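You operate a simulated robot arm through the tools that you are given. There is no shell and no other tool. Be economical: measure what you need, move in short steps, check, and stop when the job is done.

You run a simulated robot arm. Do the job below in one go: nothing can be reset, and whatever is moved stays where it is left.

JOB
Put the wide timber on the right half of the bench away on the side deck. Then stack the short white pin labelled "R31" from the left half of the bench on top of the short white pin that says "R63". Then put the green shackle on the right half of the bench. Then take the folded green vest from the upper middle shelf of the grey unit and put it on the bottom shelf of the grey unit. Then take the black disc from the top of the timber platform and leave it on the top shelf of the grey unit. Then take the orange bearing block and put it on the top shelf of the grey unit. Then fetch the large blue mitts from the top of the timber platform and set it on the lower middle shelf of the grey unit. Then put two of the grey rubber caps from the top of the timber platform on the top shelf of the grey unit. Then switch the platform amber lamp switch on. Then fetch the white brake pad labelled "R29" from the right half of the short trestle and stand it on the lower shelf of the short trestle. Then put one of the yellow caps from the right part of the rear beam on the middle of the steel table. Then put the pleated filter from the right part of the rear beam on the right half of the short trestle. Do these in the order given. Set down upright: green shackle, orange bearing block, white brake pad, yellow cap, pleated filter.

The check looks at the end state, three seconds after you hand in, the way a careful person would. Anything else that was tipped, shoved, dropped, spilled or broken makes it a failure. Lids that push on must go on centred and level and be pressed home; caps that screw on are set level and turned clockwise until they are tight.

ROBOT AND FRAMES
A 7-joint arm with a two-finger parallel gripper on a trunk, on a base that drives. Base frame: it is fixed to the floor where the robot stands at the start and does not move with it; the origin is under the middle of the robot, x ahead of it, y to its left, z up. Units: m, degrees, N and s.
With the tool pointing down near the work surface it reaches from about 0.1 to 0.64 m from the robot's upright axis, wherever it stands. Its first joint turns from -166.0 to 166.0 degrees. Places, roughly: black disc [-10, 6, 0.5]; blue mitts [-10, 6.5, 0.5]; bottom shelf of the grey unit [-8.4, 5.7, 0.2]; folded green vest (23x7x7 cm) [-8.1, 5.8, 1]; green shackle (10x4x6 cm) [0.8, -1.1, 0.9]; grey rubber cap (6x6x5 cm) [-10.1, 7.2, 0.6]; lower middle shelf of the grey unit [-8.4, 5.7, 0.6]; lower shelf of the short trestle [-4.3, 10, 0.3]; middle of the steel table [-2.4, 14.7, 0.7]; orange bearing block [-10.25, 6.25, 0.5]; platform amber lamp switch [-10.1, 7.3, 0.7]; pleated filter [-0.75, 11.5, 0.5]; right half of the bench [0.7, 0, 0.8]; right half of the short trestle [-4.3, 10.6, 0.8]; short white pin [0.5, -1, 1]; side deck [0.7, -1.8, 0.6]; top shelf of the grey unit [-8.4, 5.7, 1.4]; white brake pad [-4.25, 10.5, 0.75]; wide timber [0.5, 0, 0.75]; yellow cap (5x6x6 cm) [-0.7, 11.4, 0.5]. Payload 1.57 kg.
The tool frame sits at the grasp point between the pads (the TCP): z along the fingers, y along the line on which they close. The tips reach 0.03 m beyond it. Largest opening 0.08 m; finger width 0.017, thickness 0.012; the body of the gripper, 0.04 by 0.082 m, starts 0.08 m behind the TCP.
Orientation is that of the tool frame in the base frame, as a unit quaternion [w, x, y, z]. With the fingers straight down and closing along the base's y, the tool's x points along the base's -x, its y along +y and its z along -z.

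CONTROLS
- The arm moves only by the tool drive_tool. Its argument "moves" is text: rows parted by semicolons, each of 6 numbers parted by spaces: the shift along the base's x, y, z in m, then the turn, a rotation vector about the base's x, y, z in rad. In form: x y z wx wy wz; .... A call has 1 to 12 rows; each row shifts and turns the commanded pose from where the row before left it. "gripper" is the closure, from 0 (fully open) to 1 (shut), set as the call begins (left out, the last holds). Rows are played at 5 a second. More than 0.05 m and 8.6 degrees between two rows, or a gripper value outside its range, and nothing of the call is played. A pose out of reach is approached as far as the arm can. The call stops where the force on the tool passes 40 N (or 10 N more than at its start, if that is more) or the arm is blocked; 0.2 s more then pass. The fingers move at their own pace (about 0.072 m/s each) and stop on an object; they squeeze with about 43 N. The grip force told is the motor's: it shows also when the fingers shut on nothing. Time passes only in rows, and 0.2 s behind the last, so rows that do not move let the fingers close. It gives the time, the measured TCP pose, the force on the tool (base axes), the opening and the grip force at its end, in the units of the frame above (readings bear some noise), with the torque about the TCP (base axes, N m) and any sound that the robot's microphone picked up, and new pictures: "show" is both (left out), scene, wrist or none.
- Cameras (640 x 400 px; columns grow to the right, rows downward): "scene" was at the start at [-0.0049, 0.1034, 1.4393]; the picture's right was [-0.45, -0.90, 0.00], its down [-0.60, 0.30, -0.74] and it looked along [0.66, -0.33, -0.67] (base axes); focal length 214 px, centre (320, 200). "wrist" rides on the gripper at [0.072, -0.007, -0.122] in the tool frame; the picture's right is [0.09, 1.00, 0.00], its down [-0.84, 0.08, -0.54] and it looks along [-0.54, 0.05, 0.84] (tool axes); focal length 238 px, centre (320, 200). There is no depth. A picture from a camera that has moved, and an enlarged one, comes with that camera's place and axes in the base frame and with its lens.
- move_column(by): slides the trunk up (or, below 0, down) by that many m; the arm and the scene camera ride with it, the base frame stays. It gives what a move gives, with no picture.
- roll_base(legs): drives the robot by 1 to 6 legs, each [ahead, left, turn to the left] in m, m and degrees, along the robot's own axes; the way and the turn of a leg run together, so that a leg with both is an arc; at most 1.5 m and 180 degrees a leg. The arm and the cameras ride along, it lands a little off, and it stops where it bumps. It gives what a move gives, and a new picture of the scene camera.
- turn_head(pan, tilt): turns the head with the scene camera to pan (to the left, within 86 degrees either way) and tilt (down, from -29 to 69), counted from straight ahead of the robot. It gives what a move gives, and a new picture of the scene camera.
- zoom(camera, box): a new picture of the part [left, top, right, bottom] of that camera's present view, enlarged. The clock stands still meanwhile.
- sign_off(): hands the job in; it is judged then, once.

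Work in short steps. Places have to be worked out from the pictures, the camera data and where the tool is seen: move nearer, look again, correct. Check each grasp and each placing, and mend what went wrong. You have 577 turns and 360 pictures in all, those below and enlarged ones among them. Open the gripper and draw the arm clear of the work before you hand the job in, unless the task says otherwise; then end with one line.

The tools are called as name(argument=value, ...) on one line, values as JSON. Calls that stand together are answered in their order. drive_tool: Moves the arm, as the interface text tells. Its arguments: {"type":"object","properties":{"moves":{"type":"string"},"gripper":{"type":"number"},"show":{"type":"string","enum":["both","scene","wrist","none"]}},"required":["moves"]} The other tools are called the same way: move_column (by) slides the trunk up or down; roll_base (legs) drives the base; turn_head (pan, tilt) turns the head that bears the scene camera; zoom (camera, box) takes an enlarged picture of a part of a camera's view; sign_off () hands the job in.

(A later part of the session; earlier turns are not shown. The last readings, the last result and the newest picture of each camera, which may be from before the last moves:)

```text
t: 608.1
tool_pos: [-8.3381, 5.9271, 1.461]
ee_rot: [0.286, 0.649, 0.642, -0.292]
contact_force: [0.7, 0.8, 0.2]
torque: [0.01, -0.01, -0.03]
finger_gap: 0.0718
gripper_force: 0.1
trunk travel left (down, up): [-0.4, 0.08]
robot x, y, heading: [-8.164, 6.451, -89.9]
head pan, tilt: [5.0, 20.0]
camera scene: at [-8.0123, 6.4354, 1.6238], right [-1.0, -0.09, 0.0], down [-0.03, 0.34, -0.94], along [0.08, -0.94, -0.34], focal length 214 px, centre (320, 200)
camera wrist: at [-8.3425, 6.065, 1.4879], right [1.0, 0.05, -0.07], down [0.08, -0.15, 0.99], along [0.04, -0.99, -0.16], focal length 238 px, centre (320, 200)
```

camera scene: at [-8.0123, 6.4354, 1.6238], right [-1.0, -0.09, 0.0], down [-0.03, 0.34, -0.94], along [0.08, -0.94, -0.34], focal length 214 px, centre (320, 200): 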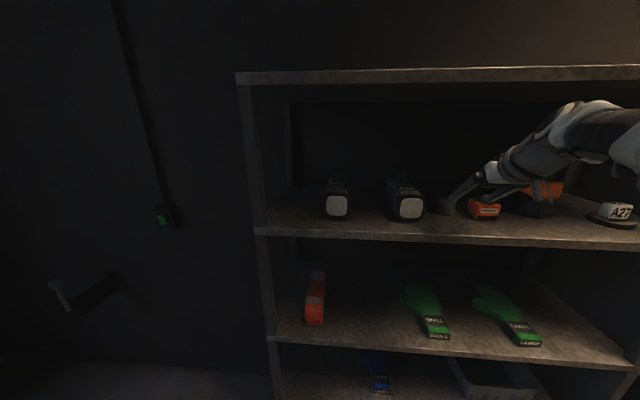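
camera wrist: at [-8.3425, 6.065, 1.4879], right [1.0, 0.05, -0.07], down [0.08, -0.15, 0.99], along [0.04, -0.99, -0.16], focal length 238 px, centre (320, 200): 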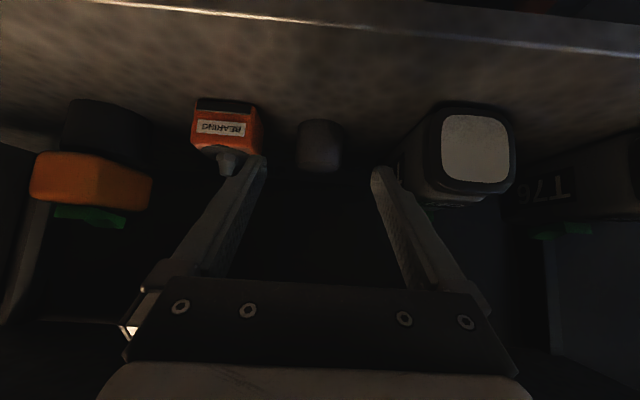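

First cap stands. I go back for the second one.

roll_base(legs=[[-0.7, 0, 0], [0, 0, -90]])

move_column(by=-0.4)

roll_base(legs=[[1.2, 0, 0]])

turn_head(pan=-10, tilt=35)

```text
t: 618.3
tool_pos: [-8.6876, 7.316, 1.4608]
ee_rot: [0.0, 0.912, 0.004, -0.41]
contact_force: [0.1, -0.1, 0.5]
torque: [0.0, 0.01, 0.0]
finger_gap: 0.0722
gripper_force: 0.2
trunk travel left (down, up): [-0.4, 0.08]
robot x, y, heading: [-8.1603, 7.1487, -178.7]
head pan, tilt: [5.0, 20.0]
camera scene: at [-8.1719, 7.0015, 1.6238], right [-0.11, 0.99, 0.0], down [0.34, 0.04, -0.94], along [-0.93, -0.1, -0.34], focal length 214 px, centre (320, 200)
```

scene: 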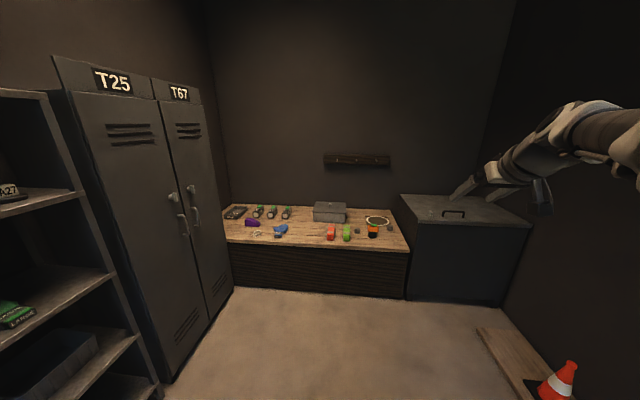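

```text
t: 622.1
tool_pos: [-8.6873, 7.315, 1.0597]
ee_rot: [0.0, 0.912, 0.004, -0.41]
contact_force: [-0.5, 1.2, -0.2]
torque: [0.03, -0.01, 0.02]
finger_gap: 0.0721
gripper_force: 0.1
trunk travel left (down, up): [0.0, 0.48]
robot x, y, heading: [-8.1644, 7.1478, -178.7]
head pan, tilt: [5.0, 20.0]
```

```text
t: 630.2
tool_pos: [-9.8958, 7.3075, 1.0606]
ee_rot: [-0.004, 0.912, -0.003, -0.41]
contact_force: [0.1, -0.5, -0.4]
torque: [-0.04, -0.03, -0.04]
finger_gap: 0.0721
gripper_force: 0.1
trunk travel left (down, up): [0.0, 0.48]
robot x, y, heading: [-9.3722, 7.1307, -179.9]
head pan, tilt: [5.0, 20.0]
camera scene: at [-9.3848, 6.9854, 1.2238], right [-0.09, 1.0, 0.0], down [0.34, 0.03, -0.94], along [-0.94, -0.09, -0.34], focal length 214 px, centre (320, 200)
```

scene: 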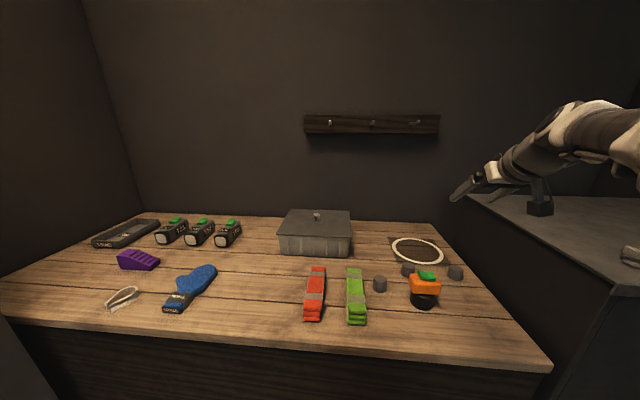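

```text
t: 631.0
tool_pos: [-9.8944, 7.3076, 1.0601]
ee_rot: [-0.003, 0.912, -0.003, -0.411]
contact_force: [-0.2, -0.4, 0.8]
torque: [-0.04, 0.0, 0.05]
finger_gap: 0.072
gripper_force: 0.1
trunk travel left (down, up): [0.0, 0.48]
robot x, y, heading: [-9.3755, 7.1319, -179.5]
head pan, tilt: [-10.0, 35.0]
camera scene: at [-9.3789, 7.0088, 1.2], right [0.17, 0.99, 0.0], down [0.56, -0.1, -0.82], along [-0.81, 0.14, -0.57], focal length 214 px, centre (320, 200)
```

scene: 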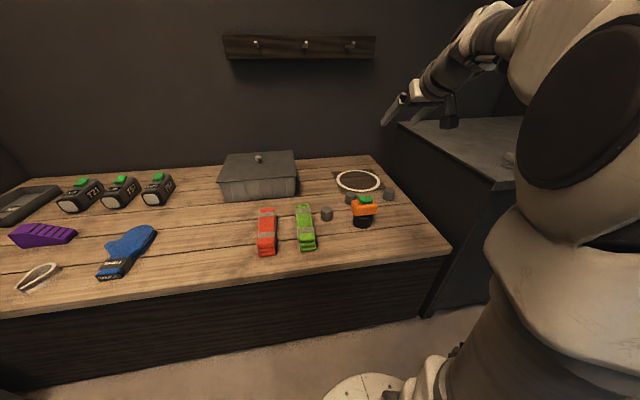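

roll_base(legs=[[0.1, 0, 0]])

drive_tool(moves="0 -0.035 -0.03 0 0 0;0 -0.035 -0.03 0 0 0;-0.005 -0.035 -0.03 0 0 0;-0.005 -0.034 -0.03 0 0 0;-0.005 0 -0.045 0 0 0;-0.005 0 -0.045 0 0 0;0 0 -0.045 0 0 0;0 0 -0.045 0 0 0;0 0 0 0 0 0", show="wrist")

```text
t: 632.3
tool_pos: [-9.9966, 7.3066, 1.0594]
ee_rot: [-0.003, 0.912, -0.003, -0.41]
contact_force: [0.0, -0.4, -0.3]
torque: [0.01, 0.0, -0.02]
finger_gap: 0.0721
gripper_force: 0.1
trunk travel left (down, up): [0.0, 0.48]
robot x, y, heading: [-9.4758, 7.1335, -179.6]
head pan, tilt: [-10.0, 35.0]
camera scene: at [-9.4801, 7.0082, 1.2], right [0.17, 0.99, 0.0], down [0.57, -0.1, -0.82], along [-0.81, 0.14, -0.57], focal length 214 px, centre (320, 200)
```

scene: 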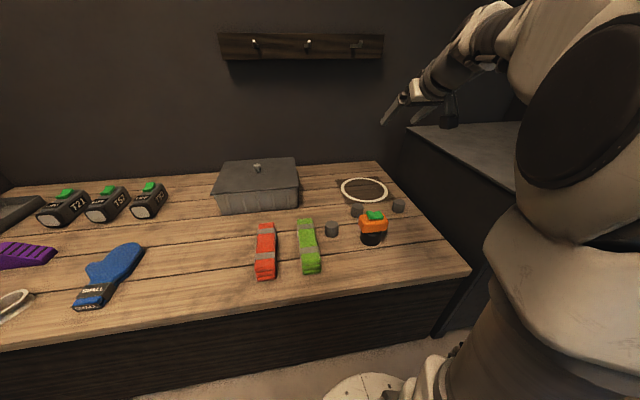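

```text
t: 634.3
tool_pos: [-10.0164, 7.1693, 0.7613]
ee_rot: [-0.003, 0.912, -0.003, -0.41]
contact_force: [0.3, 0.4, -0.3]
torque: [-0.02, 0.0, -0.02]
finger_gap: 0.0721
gripper_force: 0.1
trunk travel left (down, up): [0.0, 0.48]
robot x, y, heading: [-9.4743, 7.1317, -179.4]
head pan, tilt: [-10.0, 35.0]
camera wrist: at [-9.8776, 7.1738, 0.7882], right [0.05, -1.0, -0.07], down [-0.15, -0.08, 0.99], along [-0.99, -0.04, -0.15], focal length 238 px, centre (320, 200)
```

wrist: 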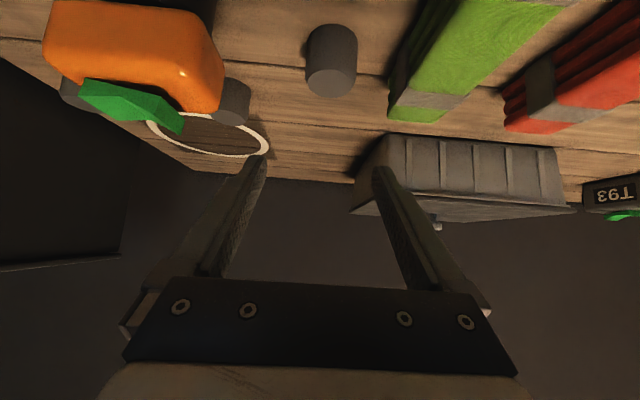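

drive_tool(moves="-0.012 -0.003 -0.032 0 0 0;-0.012 -0.003 -0.032 0 0 0;-0.012 -0.001 -0.03 0 0 0;-0.02 0 -0.018 0 0 0;0 0 0 0 0 0", show="wrist")

```text
t: 635.5
tool_pos: [-10.0719, 7.1599, 0.6497]
ee_rot: [-0.003, 0.912, -0.003, -0.41]
contact_force: [-0.9, 0.6, -0.3]
torque: [-0.01, 0.03, 0.0]
finger_gap: 0.0719
gripper_force: 0.1
trunk travel left (down, up): [0.0, 0.48]
robot x, y, heading: [-9.4728, 7.131, -179.7]
head pan, tilt: [-10.0, 35.0]
camera wrist: at [-9.9333, 7.1662, 0.6764], right [0.05, -1.0, -0.07], down [-0.15, -0.08, 0.99], along [-0.99, -0.04, -0.15], focal length 238 px, centre (320, 200)
```

wrist: 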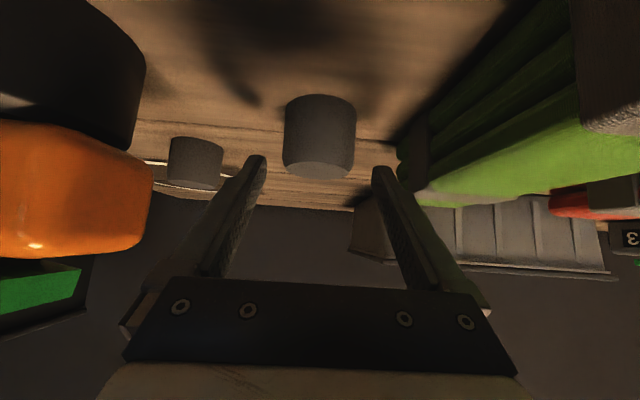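

The lamp is about 1–2 cm from the hand; I bias slightly away and finish the approach.

drive_tool(moves="-0.013 -0.003 -0.012 0 0 0;-0.013 0 -0.012 0 0 0;-0.012 0 -0.011 0 0 0;0 0 0 0 0 0", show="wrist")

```text
t: 636.5
tool_pos: [-10.1118, 7.1565, 0.613]
ee_rot: [-0.001, 0.912, -0.001, -0.41]
contact_force: [0.6, 0.7, 0.1]
torque: [-0.01, -0.04, 0.0]
finger_gap: 0.0719
gripper_force: 0.0
trunk travel left (down, up): [0.0, 0.48]
robot x, y, heading: [-9.4742, 7.1345, -179.8]
head pan, tilt: [-10.0, 35.0]
camera wrist: at [-9.972, 7.162, 0.6416], right [0.05, -1.0, -0.07], down [-0.15, -0.08, 0.99], along [-0.99, -0.04, -0.15], focal length 238 px, centre (320, 200)
```

wrist: 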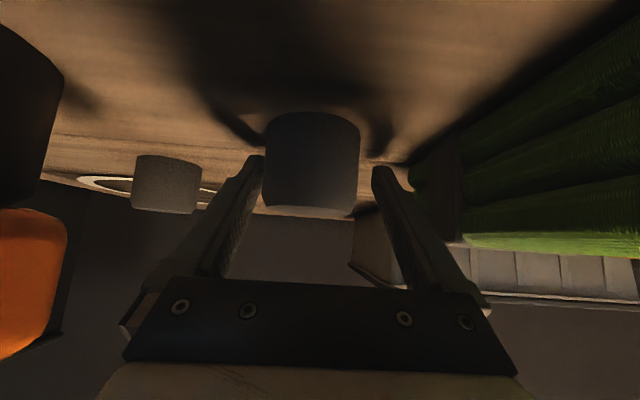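

drive_tool(moves="0 0.003 0 0 0 0;0 0 0 0 0 0;0 0 0 0 0 0;0 0 0 0 0 0", gripper=1, show="none")

drive_tool(moves="0.005 -0.003 0.015 0 0 0;0.005 -0.003 0.035 0 0 0;0.01 0 0.045 0 0 0;0.01 0 0.045 0 0 0;0.01 0 0.04 0 0 0;0 0 0 0 0 0")

```text
t: 637.5
tool_pos: [-10.1109, 7.1594, 0.614]
ee_rot: [-0.003, 0.912, -0.003, -0.411]
contact_force: [-1.7, -4.3, 3.8]
torque: [-0.11, 0.01, -0.05]
finger_gap: 0.0538
gripper_force: 43.0
trunk travel left (down, up): [0.0, 0.48]
robot x, y, heading: [-9.4729, 7.1321, -179.5]
head pan, tilt: [-10.0, 35.0]
```

```text
t: 638.9
tool_pos: [-10.0688, 7.1554, 0.7914]
ee_rot: [-0.002, 0.912, -0.002, -0.41]
contact_force: [0.6, -0.1, 0.2]
torque: [-0.01, 0.0, -0.02]
finger_gap: 0.054
gripper_force: 42.5
trunk travel left (down, up): [0.0, 0.48]
robot x, y, heading: [-9.4732, 7.1326, -179.8]
head pan, tilt: [-10.0, 35.0]
camera scene: at [-9.4802, 7.0082, 1.1999], right [0.17, 0.99, 0.0], down [0.57, -0.1, -0.82], along [-0.81, 0.14, -0.57], focal length 214 px, centre (320, 200)
camera wrist: at [-9.9298, 7.1607, 0.8198], right [0.05, -1.0, -0.07], down [-0.15, -0.08, 0.99], along [-0.99, -0.04, -0.16], focal length 238 px, centre (320, 200)
```

scene: 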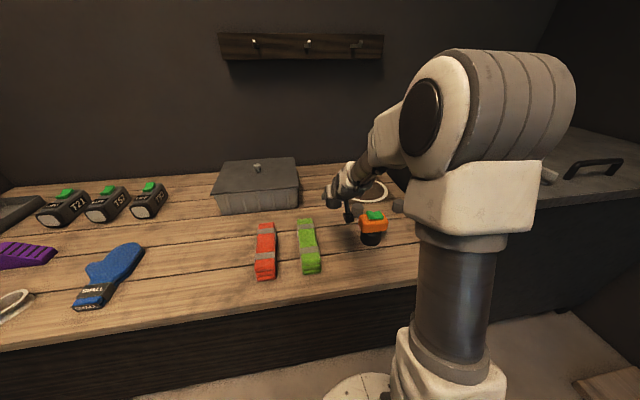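
wrist: 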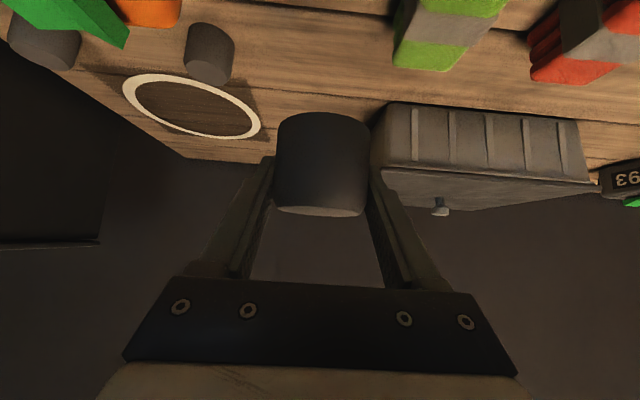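

drive_tool(moves="0.04 0 0.02 0 0 0;0.04 0 0.02 0 0 0;0 0 0 0 0 0", show="none")

roll_base(legs=[[-0.5, 0, 0], [0, 0, 90], [0, 0.86, 0]])

move_column(by=0.4)

drive_tool(moves="0 0 0.045 0 0 0;0 0 0.045 0 0 0;0 0 0.045 0 0 0;0 0 0.045 0 0 0;0 0 0.04 0 0 0;0 0 0 0 0 0", show="none")

```text
t: 639.7
tool_pos: [-9.9898, 7.1553, 0.8318]
ee_rot: [-0.003, 0.912, -0.002, -0.41]
contact_force: [-1.3, -0.5, -0.6]
torque: [-0.01, 0.0, 0.02]
finger_gap: 0.0537
gripper_force: 42.8
trunk travel left (down, up): [0.0, 0.48]
robot x, y, heading: [-9.4734, 7.1339, -179.4]
head pan, tilt: [-10.0, 35.0]
```

```text
t: 655.0
tool_pos: [-8.1442, 6.6188, 0.8323]
ee_rot: [0.287, 0.649, 0.64, -0.294]
contact_force: [0.6, -0.5, -0.9]
torque: [0.02, -0.01, -0.04]
finger_gap: 0.0528
gripper_force: 43.0
trunk travel left (down, up): [0.0, 0.48]
robot x, y, heading: [-8.1209, 7.1313, -89.8]
head pan, tilt: [-10.0, 35.0]
camera scene: at [-7.9924, 7.1274, 1.2], right [-0.98, 0.17, 0.0], down [0.1, 0.56, -0.82], along [-0.14, -0.81, -0.57], focal length 214 px, centre (320, 200)
```

scene: 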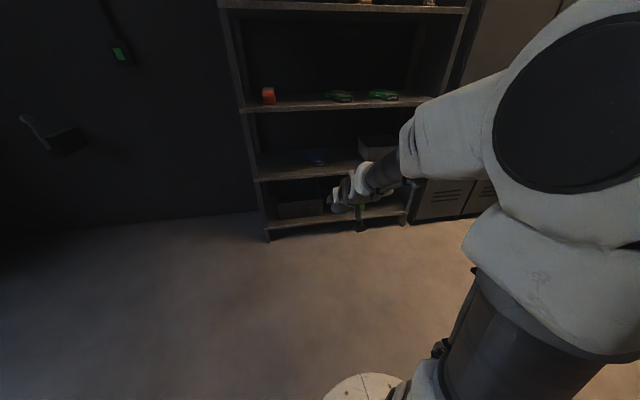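

```text
t: 658.8
tool_pos: [-8.1433, 6.6177, 1.2317]
ee_rot: [0.288, 0.649, 0.641, -0.293]
contact_force: [0.0, -0.1, -0.9]
torque: [-0.03, 0.02, 0.0]
finger_gap: 0.0525
gripper_force: 42.8
trunk travel left (down, up): [-0.4, 0.08]
robot x, y, heading: [-8.1173, 7.131, -90.0]
head pan, tilt: [-10.0, 35.0]
```

```text
t: 660.2
tool_pos: [-8.1477, 6.6165, 1.4443]
ee_rot: [0.285, 0.654, 0.64, -0.284]
contact_force: [0.1, 0.3, -0.5]
torque: [0.03, 0.03, 0.01]
finger_gap: 0.0526
gripper_force: 43.0
trunk travel left (down, up): [-0.4, 0.08]
robot x, y, heading: [-8.12, 7.1344, -90.1]
head pan, tilt: [-10.0, 35.0]
```

roll_base(legs=[[0.68, 0, 0]])

turn_head(pan=5, tilt=20)

zoom(camera="scene", box=[240, 120, 480, 270])

drive_tool(moves="0 0 0 0 0 0", show="wrist")

```text
t: 665.1
tool_pos: [-8.1473, 5.9319, 1.4467]
ee_rot: [0.287, 0.652, 0.641, -0.284]
contact_force: [0.2, 0.3, -0.8]
torque: [-0.03, 0.03, 0.02]
finger_gap: 0.0523
gripper_force: 43.3
trunk travel left (down, up): [-0.4, 0.08]
robot x, y, heading: [-8.1159, 6.4444, -89.8]
head pan, tilt: [-10.0, 35.0]
camera scene: at [-8.0131, 6.4484, 1.6002], right [-0.91, 0.41, 0.0], down [0.24, 0.52, -0.82], along [-0.34, -0.75, -0.57], focal length 214 px, centre (320, 200)
```

scene: 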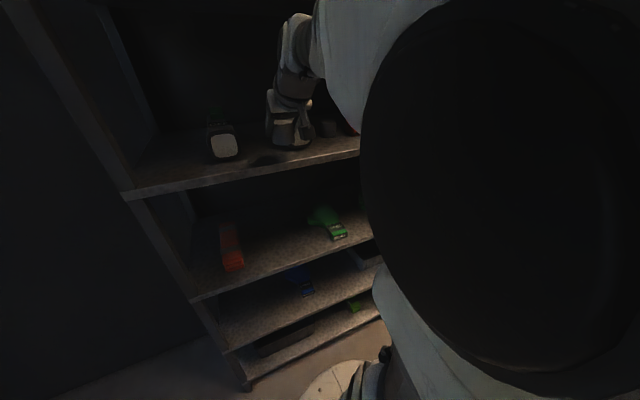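

```text
t: 665.9
tool_pos: [-8.1501, 5.9298, 1.4415]
ee_rot: [0.285, 0.656, 0.64, -0.28]
contact_force: [-0.7, -0.8, 0.7]
torque: [0.0, -0.01, -0.01]
finger_gap: 0.0527
gripper_force: 43.1
trunk travel left (down, up): [-0.4, 0.08]
robot x, y, heading: [-8.1197, 6.4505, -89.7]
head pan, tilt: [5.0, 20.0]
camera scene: at [-7.9988, 6.4394, 1.6156], right [-0.97, 0.24, 0.0], down [0.1, 0.41, -0.91], along [-0.22, -0.88, -0.42], focal length 214 px, centre (320, 200)
```

scene: 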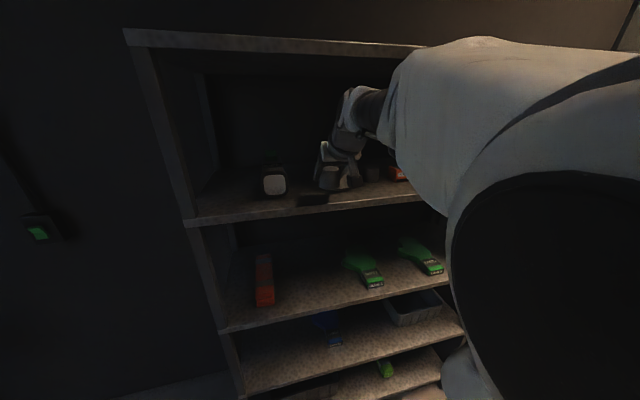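

```text
2.67 times, centred on (360, 195) of scene
camera zoom: at [-7.9988, 6.4394, 1.6156], right [-0.97, 0.24, 0.0], down [0.1, 0.41, -0.91], along [-0.22, -0.88, -0.42], focal length 572 px, centre (213, 213)
```

zoom: 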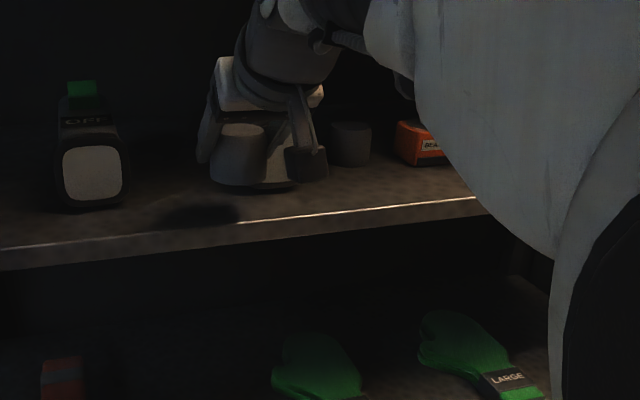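

```text
t: 666.3
tool_pos: [-8.1494, 5.9287, 1.442]
ee_rot: [0.286, 0.656, 0.641, -0.28]
contact_force: [1.2, 0.4, -0.1]
torque: [0.02, 0.0, 0.02]
finger_gap: 0.0525
gripper_force: 43.3
trunk travel left (down, up): [-0.4, 0.08]
robot x, y, heading: [-8.1158, 6.4498, -90.1]
head pan, tilt: [5.0, 20.0]
camera wrist: at [-8.154, 6.0678, 1.4724], right [1.0, 0.05, -0.05], down [0.06, -0.17, 0.98], along [0.04, -0.98, -0.18], focal length 238 px, centre (320, 200)
```

wrist: 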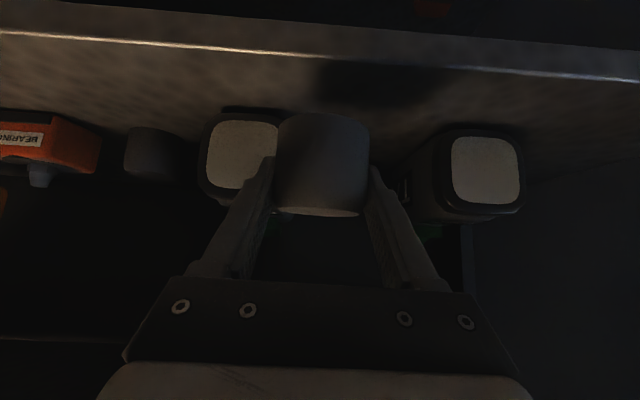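

The gap between the two lamps is centred at x≈-8.109. I shift +4 cm and move in.

drive_tool(moves="0.02 0 0 0 0 0;0.02 -0.02 0 0 0 0;0 -0.04 0 0 0 0;0 -0.04 0 0 0 0;0 -0.038 0 0 0 0;0 0 -0.018 0 0 0;0 0 -0.012 0 0 0;0 0 0 0 0 0", show="wrist")

```text
t: 668.1
tool_pos: [-8.1068, 5.7941, 1.4166]
ee_rot: [0.286, 0.653, 0.641, -0.285]
contact_force: [-0.2, -0.4, -0.7]
torque: [-0.01, 0.02, 0.0]
finger_gap: 0.0522
gripper_force: 43.4
trunk travel left (down, up): [-0.4, 0.08]
robot x, y, heading: [-8.1159, 6.4467, -90.0]
head pan, tilt: [5.0, 20.0]
camera wrist: at [-8.1119, 5.9316, 1.4463], right [1.0, 0.05, -0.06], down [0.07, -0.16, 0.98], along [0.04, -0.99, -0.17], focal length 238 px, centre (320, 200)
```

wrist: 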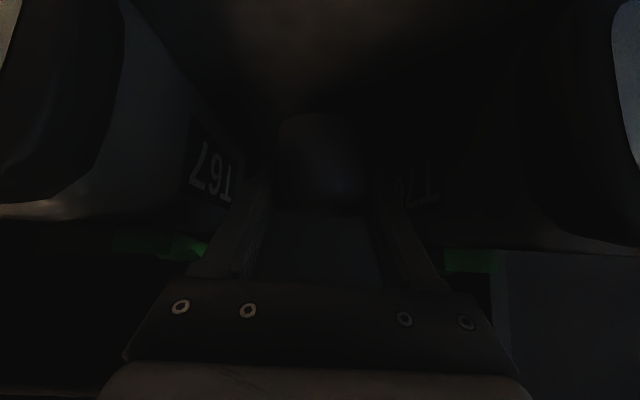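

drive_tool(moves="0 0 -0.008 0 0 0;0 0 -0.006 0 0 0;0 0 -0.004 0 0 0;0 0 -0.003 0 0 0;0 0 -0.003 0 0 0;0 0 0 0 0 0", show="none")

```text
t: 669.5
tool_pos: [-8.1073, 5.7925, 1.3946]
ee_rot: [0.287, 0.652, 0.64, -0.286]
contact_force: [-0.9, -0.6, 4.7]
torque: [-0.16, 0.13, -0.04]
finger_gap: 0.0526
gripper_force: 42.8
trunk travel left (down, up): [-0.4, 0.08]
robot x, y, heading: [-8.1138, 6.4497, -90.0]
head pan, tilt: [5.0, 20.0]
```

Light contact. I release with a small opening and withdraw.

drive_tool(moves="0 0 -0.001 0 0 0;0 0 0 0 0 0;0 0 0 0 0 0", gripper=0.1, show="none")

drive_tool(moves="0 0.025 0.022 0 0 0;0 0.03 0.028 0 0 0;0 0.035 0.02 0 0 0;0 0.045 0 0 0 0;0 0 0 0 0 0", show="wrist")

```text
t: 670.3
tool_pos: [-8.106, 5.7931, 1.39]
ee_rot: [0.287, 0.653, 0.641, -0.284]
contact_force: [0.4, -0.1, 0.2]
torque: [0.01, -0.05, -0.03]
finger_gap: 0.0718
gripper_force: 0.0
trunk travel left (down, up): [-0.4, 0.08]
robot x, y, heading: [-8.1207, 6.4486, -89.8]
head pan, tilt: [5.0, 20.0]
```

```text
t: 671.5
tool_pos: [-8.1075, 5.9295, 1.4618]
ee_rot: [0.287, 0.652, 0.641, -0.285]
contact_force: [-0.2, -0.2, -0.1]
torque: [-0.03, 0.0, 0.03]
finger_gap: 0.0722
gripper_force: 0.0
trunk travel left (down, up): [-0.4, 0.08]
robot x, y, heading: [-8.1162, 6.4505, -89.8]
head pan, tilt: [5.0, 20.0]
camera wrist: at [-8.1121, 6.0687, 1.4911], right [1.0, 0.05, -0.06], down [0.07, -0.17, 0.98], along [0.04, -0.99, -0.17], focal length 238 px, centre (320, 200)
```

wrist: 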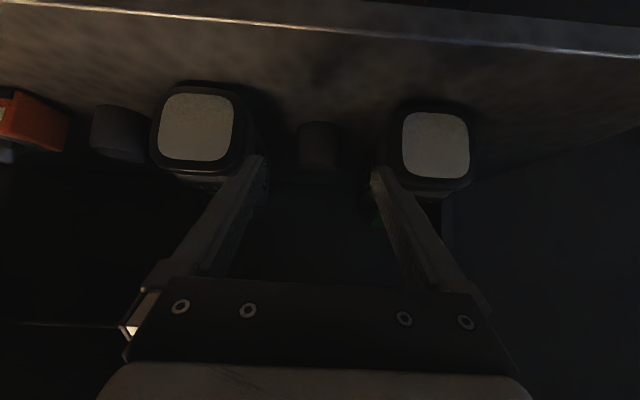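

Both caps stand. Now the amber lamp switch: back to the platform.

roll_base(legs=[[-0.68, 0, 0], [0, 0, -90]])

move_column(by=-0.4)

roll_base(legs=[[1.2, -0.05, 0]])

turn_head(pan=-20, tilt=35)

zoom(camera="scene", box=[260, 140, 420, 260])

```text
t: 681.5
tool_pos: [-8.6382, 7.113, 1.4618]
ee_rot: [0.002, 0.915, -0.007, -0.404]
contact_force: [0.5, 0.4, -0.4]
torque: [0.01, 0.0, -0.01]
finger_gap: 0.0721
gripper_force: 0.0
trunk travel left (down, up): [-0.4, 0.08]
robot x, y, heading: [-8.1236, 7.1234, -179.7]
head pan, tilt: [5.0, 20.0]
camera scene: at [-8.1314, 6.977, 1.6238], right [-0.09, 1.0, 0.0], down [0.34, 0.03, -0.94], along [-0.94, -0.09, -0.34], focal length 214 px, centre (320, 200)
```

scene: 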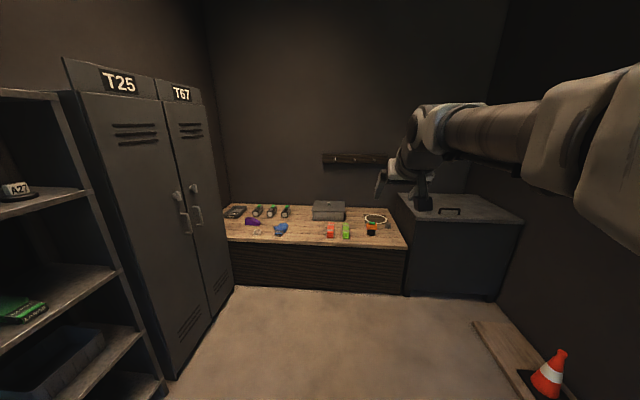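

```text
t: 685.4
tool_pos: [-8.6378, 7.114, 1.0631]
ee_rot: [0.002, 0.915, -0.007, -0.404]
contact_force: [-0.1, 0.4, 0.9]
torque: [0.01, -0.02, -0.04]
finger_gap: 0.0717
gripper_force: 0.0
trunk travel left (down, up): [0.0, 0.48]
robot x, y, heading: [-8.1198, 7.1269, -179.6]
head pan, tilt: [5.0, 20.0]
```

```text
t: 693.4
tool_pos: [-9.8375, 7.1307, 1.0603]
ee_rot: [0.008, 0.915, 0.006, -0.404]
contact_force: [0.7, 0.6, -0.2]
torque: [0.0, 0.01, 0.02]
finger_gap: 0.072
gripper_force: 0.2
trunk travel left (down, up): [0.0, 0.48]
robot x, y, heading: [-9.3251, 7.1547, -178.3]
head pan, tilt: [5.0, 20.0]
camera scene: at [-9.329, 7.0066, 1.2238], right [-0.12, 0.99, 0.0], down [0.34, 0.04, -0.94], along [-0.93, -0.11, -0.34], focal length 214 px, centre (320, 200)
```

scene: 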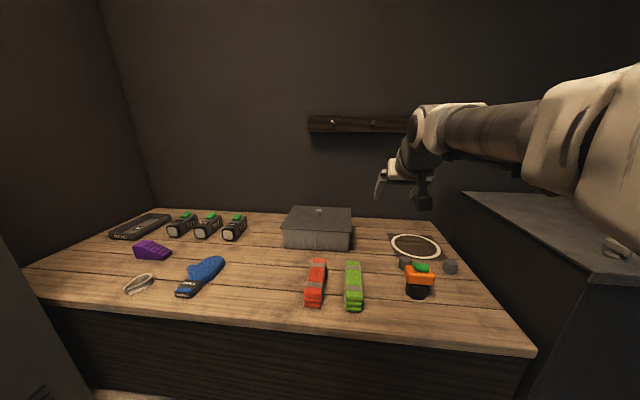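

```text
t: 694.3
tool_pos: [-9.8397, 7.1301, 1.061]
ee_rot: [0.007, 0.915, 0.004, -0.404]
contact_force: [1.3, 0.8, -0.2]
torque: [-0.04, 0.01, 0.0]
finger_gap: 0.072
gripper_force: 0.1
trunk travel left (down, up): [0.0, 0.48]
robot x, y, heading: [-9.3189, 7.1577, -178.2]
head pan, tilt: [-20.0, 35.0]
camera scene: at [-9.3259, 7.0317, 1.2082], right [0.16, 0.99, 0.0], down [0.49, -0.08, -0.87], along [-0.86, 0.14, -0.5], focal length 214 px, centre (320, 200)
```

scene: 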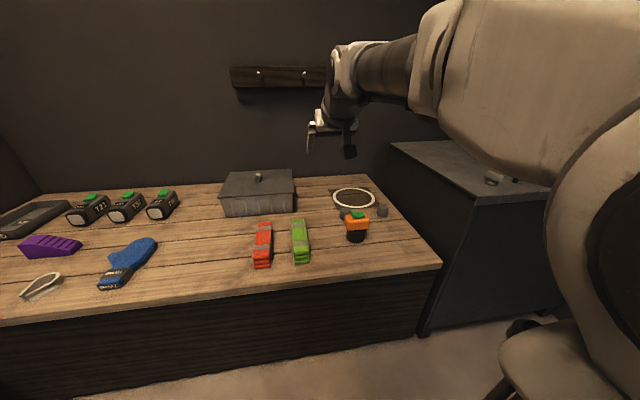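

```text
3.33 times, centred on (340, 200) of scene
camera zoom: at [-9.3259, 7.0317, 1.2082], right [0.16, 0.99, 0.0], down [0.49, -0.08, -0.87], along [-0.86, 0.14, -0.5], focal length 715 px, centre (253, 200)
```

zoom: 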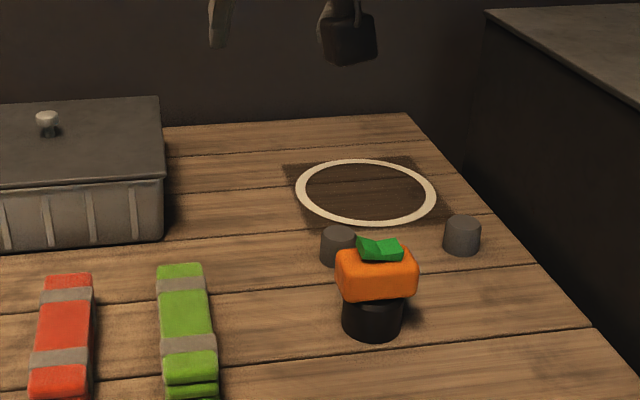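

drive_tool(moves="-0.012 0.024 -0.03 0 0 0;-0.012 0.024 -0.03 0 0 0;-0.012 0.024 -0.03 0 0 0;-0.012 0.024 -0.03 0 0 0;-0.012 0.024 -0.03 0 0 0;-0.012 0.024 -0.03 0 0 0;-0.015 0.024 -0.03 0 0 0;0 0 0 0 0 0", show="none")

zoom(camera="wrist", box=[240, 0, 400, 140])

```text
t: 696.1
tool_pos: [-9.9251, 7.2994, 0.8498]
ee_rot: [0.007, 0.915, 0.004, -0.404]
contact_force: [-0.3, 0.0, 0.1]
torque: [-0.02, 0.01, 0.0]
finger_gap: 0.0719
gripper_force: 0.1
trunk travel left (down, up): [0.0, 0.48]
robot x, y, heading: [-9.3228, 7.1534, -178.1]
head pan, tilt: [-20.0, 35.0]
```

```text
2.86 times, centred on (320, 70) of wrist
camera zoom: at [-9.7867, 7.3068, 0.8795], right [0.08, -1.0, -0.06], down [-0.16, -0.07, 0.98], along [-0.98, -0.07, -0.17], focal length 681 px, centre (320, 571)
```

zoom: 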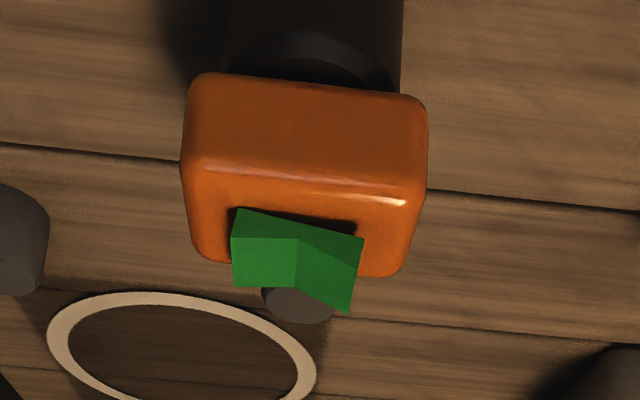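

The rocker's −y half is raised (lamp unlit). I'll press that half vertically; first I turn the tool straight down at height.

drive_tool(moves="0.02 0 0.04 0 0 0;0 0 0.04 0 0 0;0 0 0.02 0 -0.138 0;0 0 0 0 -0.138 0;0 0 0 0 -0.138 0;0 0 0 0 -0.138 0;0 0 0 0 -0.138 0;0 0 0 0 -0.138 0;0 0 0 0 0 0", gripper=1, show="none")

roll_base(legs=[[0.15, 0, -1.5]])

```text
t: 698.1
tool_pos: [-9.9071, 7.2977, 0.9516]
ee_rot: [0.008, 1.0, 0.0, -0.001]
contact_force: [0.0, -0.2, -0.1]
torque: [0.03, -0.05, -0.02]
finger_gap: 0.0001
gripper_force: 22.1
trunk travel left (down, up): [0.0, 0.48]
robot x, y, heading: [-9.3234, 7.1558, -178.4]
head pan, tilt: [-20.0, 35.0]
```

```text
t: 699.7
tool_pos: [-10.0484, 7.3095, 0.9517]
ee_rot: [0.008, 1.0, -0.011, -0.002]
contact_force: [0.8, -0.2, 0.0]
torque: [0.0, 0.06, 0.02]
finger_gap: 0.0
gripper_force: 20.8
trunk travel left (down, up): [0.0, 0.48]
robot x, y, heading: [-9.4692, 7.1496, -179.6]
head pan, tilt: [-20.0, 35.0]
camera scene: at [-9.4681, 7.0427, 1.2], right [0.34, 0.94, 0.0], down [0.54, -0.19, -0.82], along [-0.77, 0.28, -0.57], focal length 214 px, centre (320, 200)
```

scene: 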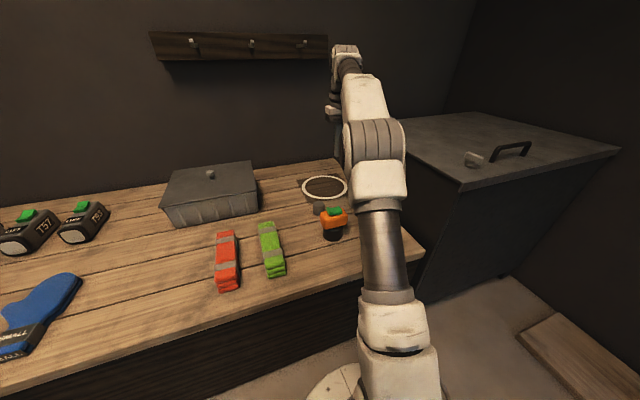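

drive_tool(moves="0 0 -0.04 0 0 0;0 0 -0.02 0 0 0;0 0 0 0 0 0", show="none")

zoom(camera="wrist", box=[220, 60, 420, 220])

```text
t: 700.5
tool_pos: [-10.0472, 7.3106, 0.8918]
ee_rot: [0.008, 1.0, -0.011, -0.002]
contact_force: [0.4, -0.1, -0.8]
torque: [-0.03, 0.0, -0.02]
finger_gap: 0.0
gripper_force: 20.8
trunk travel left (down, up): [0.0, 0.48]
robot x, y, heading: [-9.4646, 7.1509, -179.6]
head pan, tilt: [-20.0, 35.0]
```

```text
2.50 times, centred on (320, 140) of wrist
camera zoom: at [-9.9747, 7.3169, 1.0136], right [0.07, -1.0, 0.02], down [-0.84, -0.05, 0.55], along [-0.54, -0.05, -0.84], focal length 596 px, centre (320, 350)
```

zoom: 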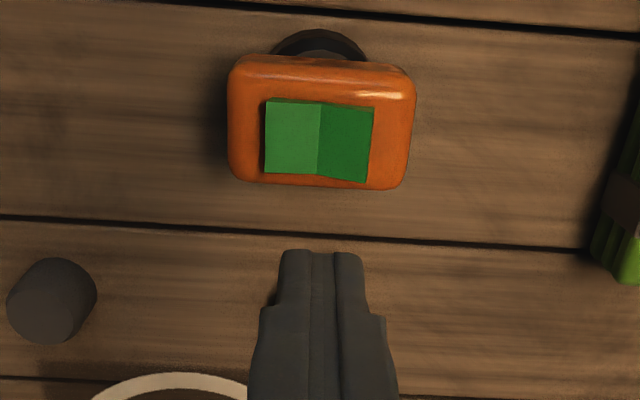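

Raised half centre ≈(-10.047,7.2925,0.711). I position the closed tips over its outer part and descend.

drive_tool(moves="0 -0.026 0 0 0 0;0 0 -0.04 0 0 0;0 0 -0.04 0 0 0;0 0 -0.04 0 0 0;0 0 -0.018 0 0 0;0 0 0 0 0 0", show="wrist")

```text
t: 701.9
tool_pos: [-10.0462, 7.2844, 0.7549]
ee_rot: [0.009, 1.0, -0.012, -0.002]
contact_force: [-0.3, 0.6, 0.6]
torque: [-0.03, 0.0, -0.02]
finger_gap: 0.0
gripper_force: 21.8
trunk travel left (down, up): [0.0, 0.48]
robot x, y, heading: [-9.4656, 7.1539, -179.7]
head pan, tilt: [-20.0, 35.0]
camera wrist: at [-9.9739, 7.2906, 0.8767], right [0.07, -1.0, 0.02], down [-0.84, -0.05, 0.55], along [-0.54, -0.05, -0.84], focal length 238 px, centre (320, 200)
```

wrist: 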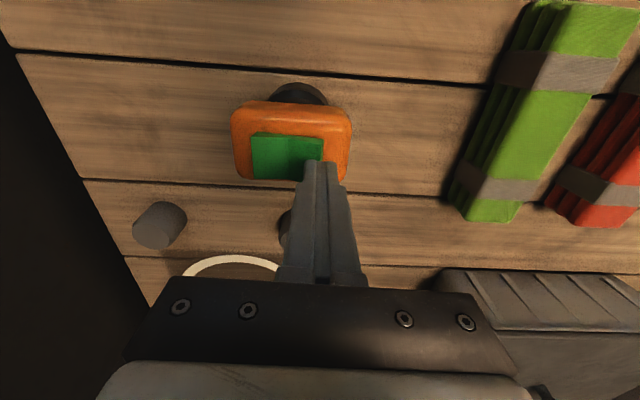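

The tips are a bit too far out; I shift +8 mm in y and press down slowly.

drive_tool(moves="0 0.008 0 0 0 0;0 0 -0.006 0 0 0;0 0 -0.004 0 0 0;0 0 -0.003 0 0 0;0 0 -0.003 0 0 0;0 0 0 0 0 0", show="wrist")

```text
t: 703.3
tool_pos: [-10.0466, 7.2921, 0.738]
ee_rot: [0.009, 1.0, -0.011, -0.002]
contact_force: [-0.1, -0.2, 0.1]
torque: [0.0, 0.0, -0.02]
finger_gap: 0.0
gripper_force: 21.2
trunk travel left (down, up): [0.0, 0.48]
robot x, y, heading: [-9.4667, 7.149, -179.7]
head pan, tilt: [-20.0, 35.0]
camera wrist: at [-9.9739, 7.2991, 0.8598], right [0.07, -1.0, 0.02], down [-0.84, -0.05, 0.55], along [-0.54, -0.05, -0.84], focal length 238 px, centre (320, 200)
```

wrist: 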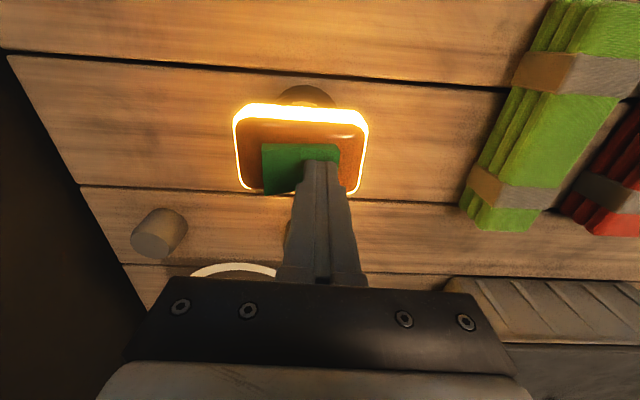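

The lamp is lit. I lift straight up and retract.

drive_tool(moves="0 0 0.03 0 0 0;0 0 0.04 0 0 0;0 0 0.045 0 0 0;0 0 0.045 0 0 0;0 0 0.045 0 0 0;0.03 0 0.03 0 0 0;0.045 0 0 0 0 0;0.045 -0.02 0 0 0 0;0.045 -0.02 0 0 0 0;0.045 -0.02 0 0 0 0;0.045 -0.02 0 0 0 0", gripper=0, show="scene")

```text
t: 705.7
tool_pos: [-9.7971, 7.2125, 0.9603]
ee_rot: [0.011, 1.0, -0.014, 0.017]
contact_force: [-0.2, 0.0, -0.4]
torque: [0.05, 0.03, 0.03]
finger_gap: 0.08
gripper_force: 0.1
trunk travel left (down, up): [0.0, 0.48]
robot x, y, heading: [-9.4671, 7.1505, -179.6]
head pan, tilt: [-20.0, 35.0]
camera scene: at [-9.4672, 7.0475, 1.2028], right [0.39, 0.92, 0.0], down [0.5, -0.21, -0.84], along [-0.77, 0.33, -0.55], focal length 214 px, centre (320, 200)
```

scene: 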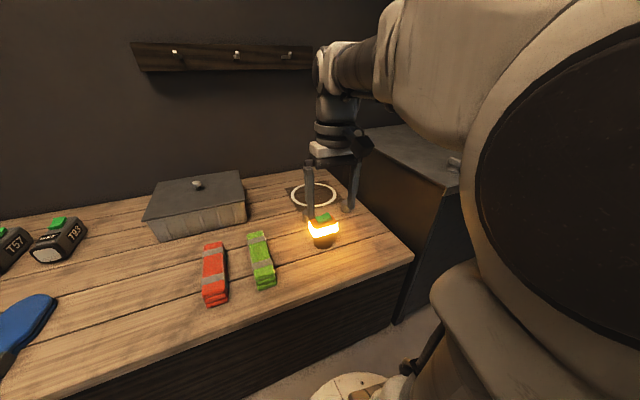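

move_column(by=0.25)

roll_base(legs=[[-1.1, 0, 0], [0, -0.15, 0], [0, 0, 180]])

turn_head(pan=10, tilt=15)

```text
t: 708.3
tool_pos: [-9.7976, 7.2108, 1.2146]
ee_rot: [0.009, 1.0, -0.011, 0.01]
contact_force: [-0.3, -0.6, 0.1]
torque: [0.0, 0.03, 0.01]
finger_gap: 0.0801
gripper_force: 0.0
trunk travel left (down, up): [-0.25, 0.23]
robot x, y, heading: [-9.4647, 7.1507, -179.7]
head pan, tilt: [-20.0, 35.0]
```

```text
t: 727.3
tool_pos: [-8.0051, 7.2235, 1.218]
ee_rot: [-0.007, 0.027, 1.0, 0.01]
contact_force: [-0.5, 1.0, 0.5]
torque: [-0.04, 0.01, 0.02]
finger_gap: 0.0797
gripper_force: 0.0
trunk travel left (down, up): [-0.25, 0.23]
robot x, y, heading: [-8.3311, 7.2945, -1.7]
head pan, tilt: [-20.0, 35.0]
camera scene: at [-8.3307, 7.3898, 1.4555], right [-0.5, -0.86, 0.0], down [-0.45, 0.26, -0.85], along [0.74, -0.43, -0.52], focal length 214 px, centre (320, 200)
```

scene: 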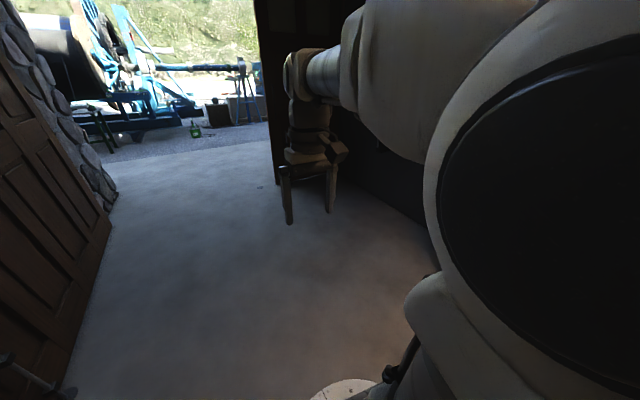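

```text
t: 728.2
tool_pos: [-8.003, 7.2229, 1.2129]
ee_rot: [-0.014, 0.027, 0.999, 0.011]
contact_force: [0.0, -0.4, -0.6]
torque: [-0.06, -0.02, -0.01]
finger_gap: 0.0798
gripper_force: 0.1
trunk travel left (down, up): [-0.25, 0.23]
robot x, y, heading: [-8.3329, 7.2896, -1.3]
head pan, tilt: [10.0, 15.0]
camera scene: at [-8.3231, 7.3976, 1.4731], right [-0.4, -0.92, 0.0], down [-0.32, 0.14, -0.94], along [0.86, -0.38, -0.35], focal length 214 px, centre (320, 200)
```

scene: 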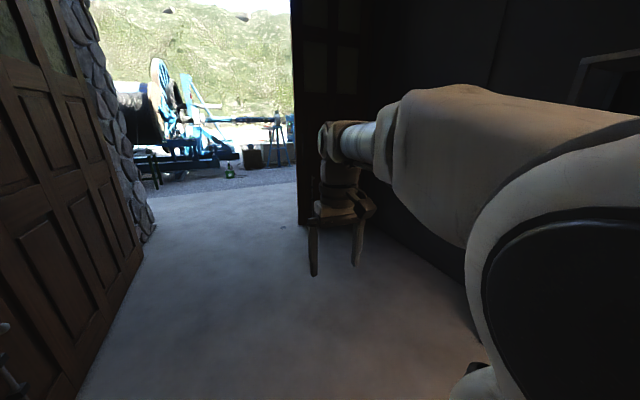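

The folded elbow sits close to the head. I extend the tool a little forward to relax the posture.

drive_tool(moves="0.03 0.01 0 0 0 0;0.04 0.01 0 0 0 0;0.04 0.02 0 0 0 0;0.03 0.02 0 0 0 0;0 0 0 0 0 0", show="scene")

```text
t: 729.4
tool_pos: [-7.862, 7.2832, 1.2169]
ee_rot: [-0.005, 0.028, 1.0, 0.009]
contact_force: [0.4, 0.1, -1.2]
torque: [-0.01, 0.02, -0.02]
finger_gap: 0.08
gripper_force: 0.1
trunk travel left (down, up): [-0.25, 0.23]
robot x, y, heading: [-8.3317, 7.2939, -1.6]
head pan, tilt: [10.0, 15.0]
camera scene: at [-8.3158, 7.4488, 1.4819], right [0.15, -0.99, 0.0], down [-0.26, -0.04, -0.97], along [0.96, 0.14, -0.26], focal length 214 px, centre (320, 200)
```

scene: 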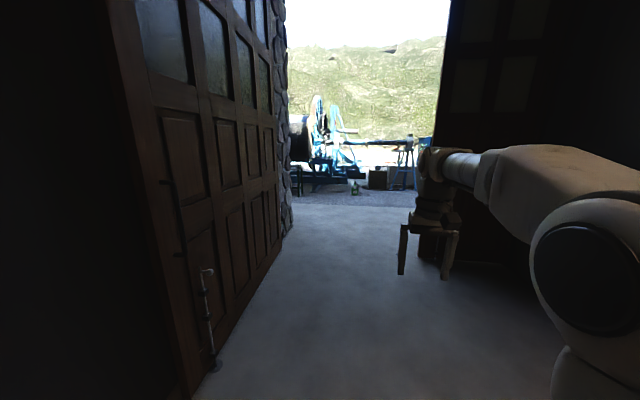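

roll_base(legs=[[1.4, 0.15, 1.6], [1.4, 0, 0], [1.4, 0, 0]])

turn_head(pan=60, tilt=20)

```text
t: 756.5
tool_pos: [-3.684, 7.5554, 1.2152]
ee_rot: [-0.006, -0.016, 1.0, 0.009]
contact_force: [0.3, -0.3, 0.3]
torque: [0.01, 0.0, 0.01]
finger_gap: 0.08
gripper_force: 0.1
trunk travel left (down, up): [-0.25, 0.23]
robot x, y, heading: [-4.1476, 7.525, 3.5]
head pan, tilt: [10.0, 15.0]
camera scene: at [-4.1488, 7.6828, 1.482], right [0.23, -0.97, 0.0], down [-0.25, -0.06, -0.97], along [0.94, 0.22, -0.26], focal length 214 px, centre (320, 200)
```

scene: 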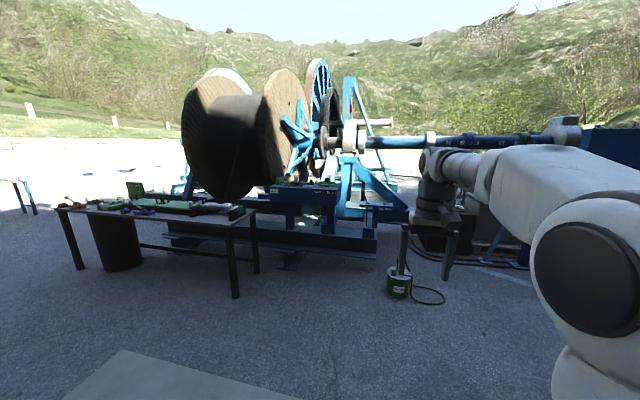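

```text
t: 757.7
tool_pos: [-3.6834, 7.5561, 1.2159]
ee_rot: [-0.006, -0.015, 1.0, 0.01]
contact_force: [-0.1, 0.5, 0.9]
torque: [0.02, 0.0, 0.01]
finger_gap: 0.0798
gripper_force: 0.0
trunk travel left (down, up): [-0.25, 0.23]
robot x, y, heading: [-4.153, 7.5283, 3.3]
head pan, tilt: [60.0, 20.0]
camera scene: at [-4.1979, 7.7445, 1.4738], right [0.89, -0.45, 0.0], down [-0.15, -0.31, -0.94], along [0.42, 0.84, -0.34], focal length 214 px, centre (320, 200)
```

scene: 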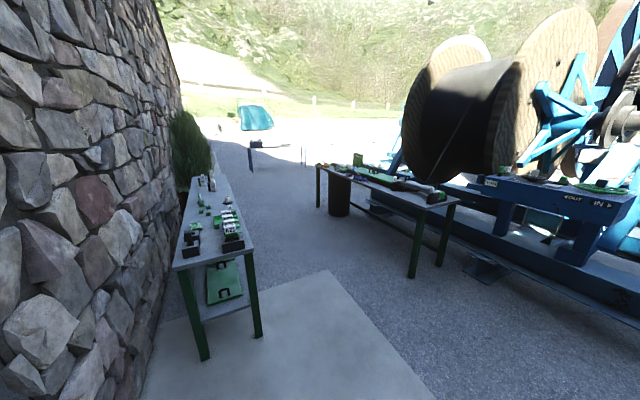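

The short trestle is the green-legged table along the wall (x -4.44…-4.06, top ≈0.75). I drive into the aisle facing it.

roll_base(legs=[[0.85, 0, 0], [0, 0, 176.5], [0, -1.4, 0], [0, -1.3, 0]])

turn_head(pan=-5, tilt=35)

```text
t: 793.3
tool_pos: [-3.8667, 10.2573, 1.2163]
ee_rot: [0.01, 1.0, 0.013, 0.006]
contact_force: [0.1, -0.5, 0.6]
torque: [-0.02, 0.03, 0.02]
finger_gap: 0.0799
gripper_force: 0.0
trunk travel left (down, up): [-0.25, 0.23]
robot x, y, heading: [-3.3988, 10.2798, -176.9]
head pan, tilt: [60.0, 20.0]
camera scene: at [-3.3525, 10.0652, 1.4738], right [-0.89, 0.45, 0.0], down [0.16, 0.3, -0.94], along [-0.43, -0.84, -0.34], focal length 214 px, centre (320, 200)
```

scene: 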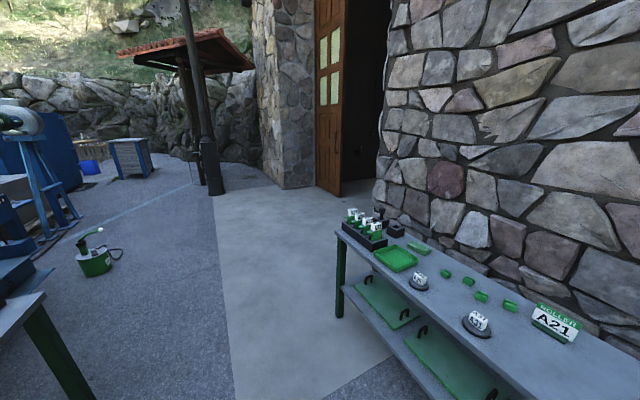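

```text
t: 794.7
tool_pos: [-3.8663, 10.2561, 1.2167]
ee_rot: [0.009, 1.0, 0.013, 0.005]
contact_force: [-0.1, -0.5, 0.6]
torque: [0.0, 0.0, -0.02]
finger_gap: 0.08
gripper_force: 0.0
trunk travel left (down, up): [-0.25, 0.23]
robot x, y, heading: [-3.3985, 10.2852, -176.6]
head pan, tilt: [-5.0, 35.0]
camera scene: at [-3.3982, 10.1511, 1.45], right [0.03, 1.0, 0.0], down [0.57, -0.02, -0.82], along [-0.82, 0.03, -0.57], focal length 214 px, centre (320, 200)
```

scene: 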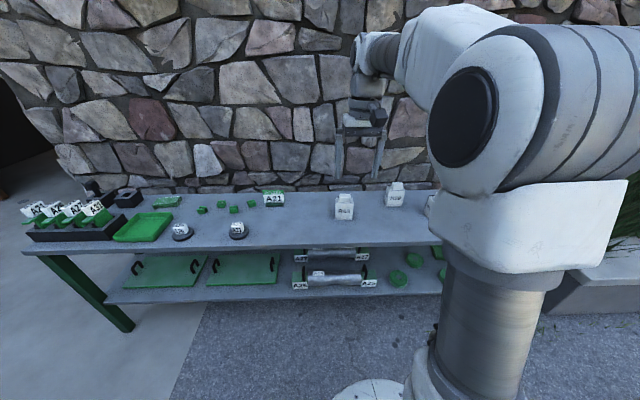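

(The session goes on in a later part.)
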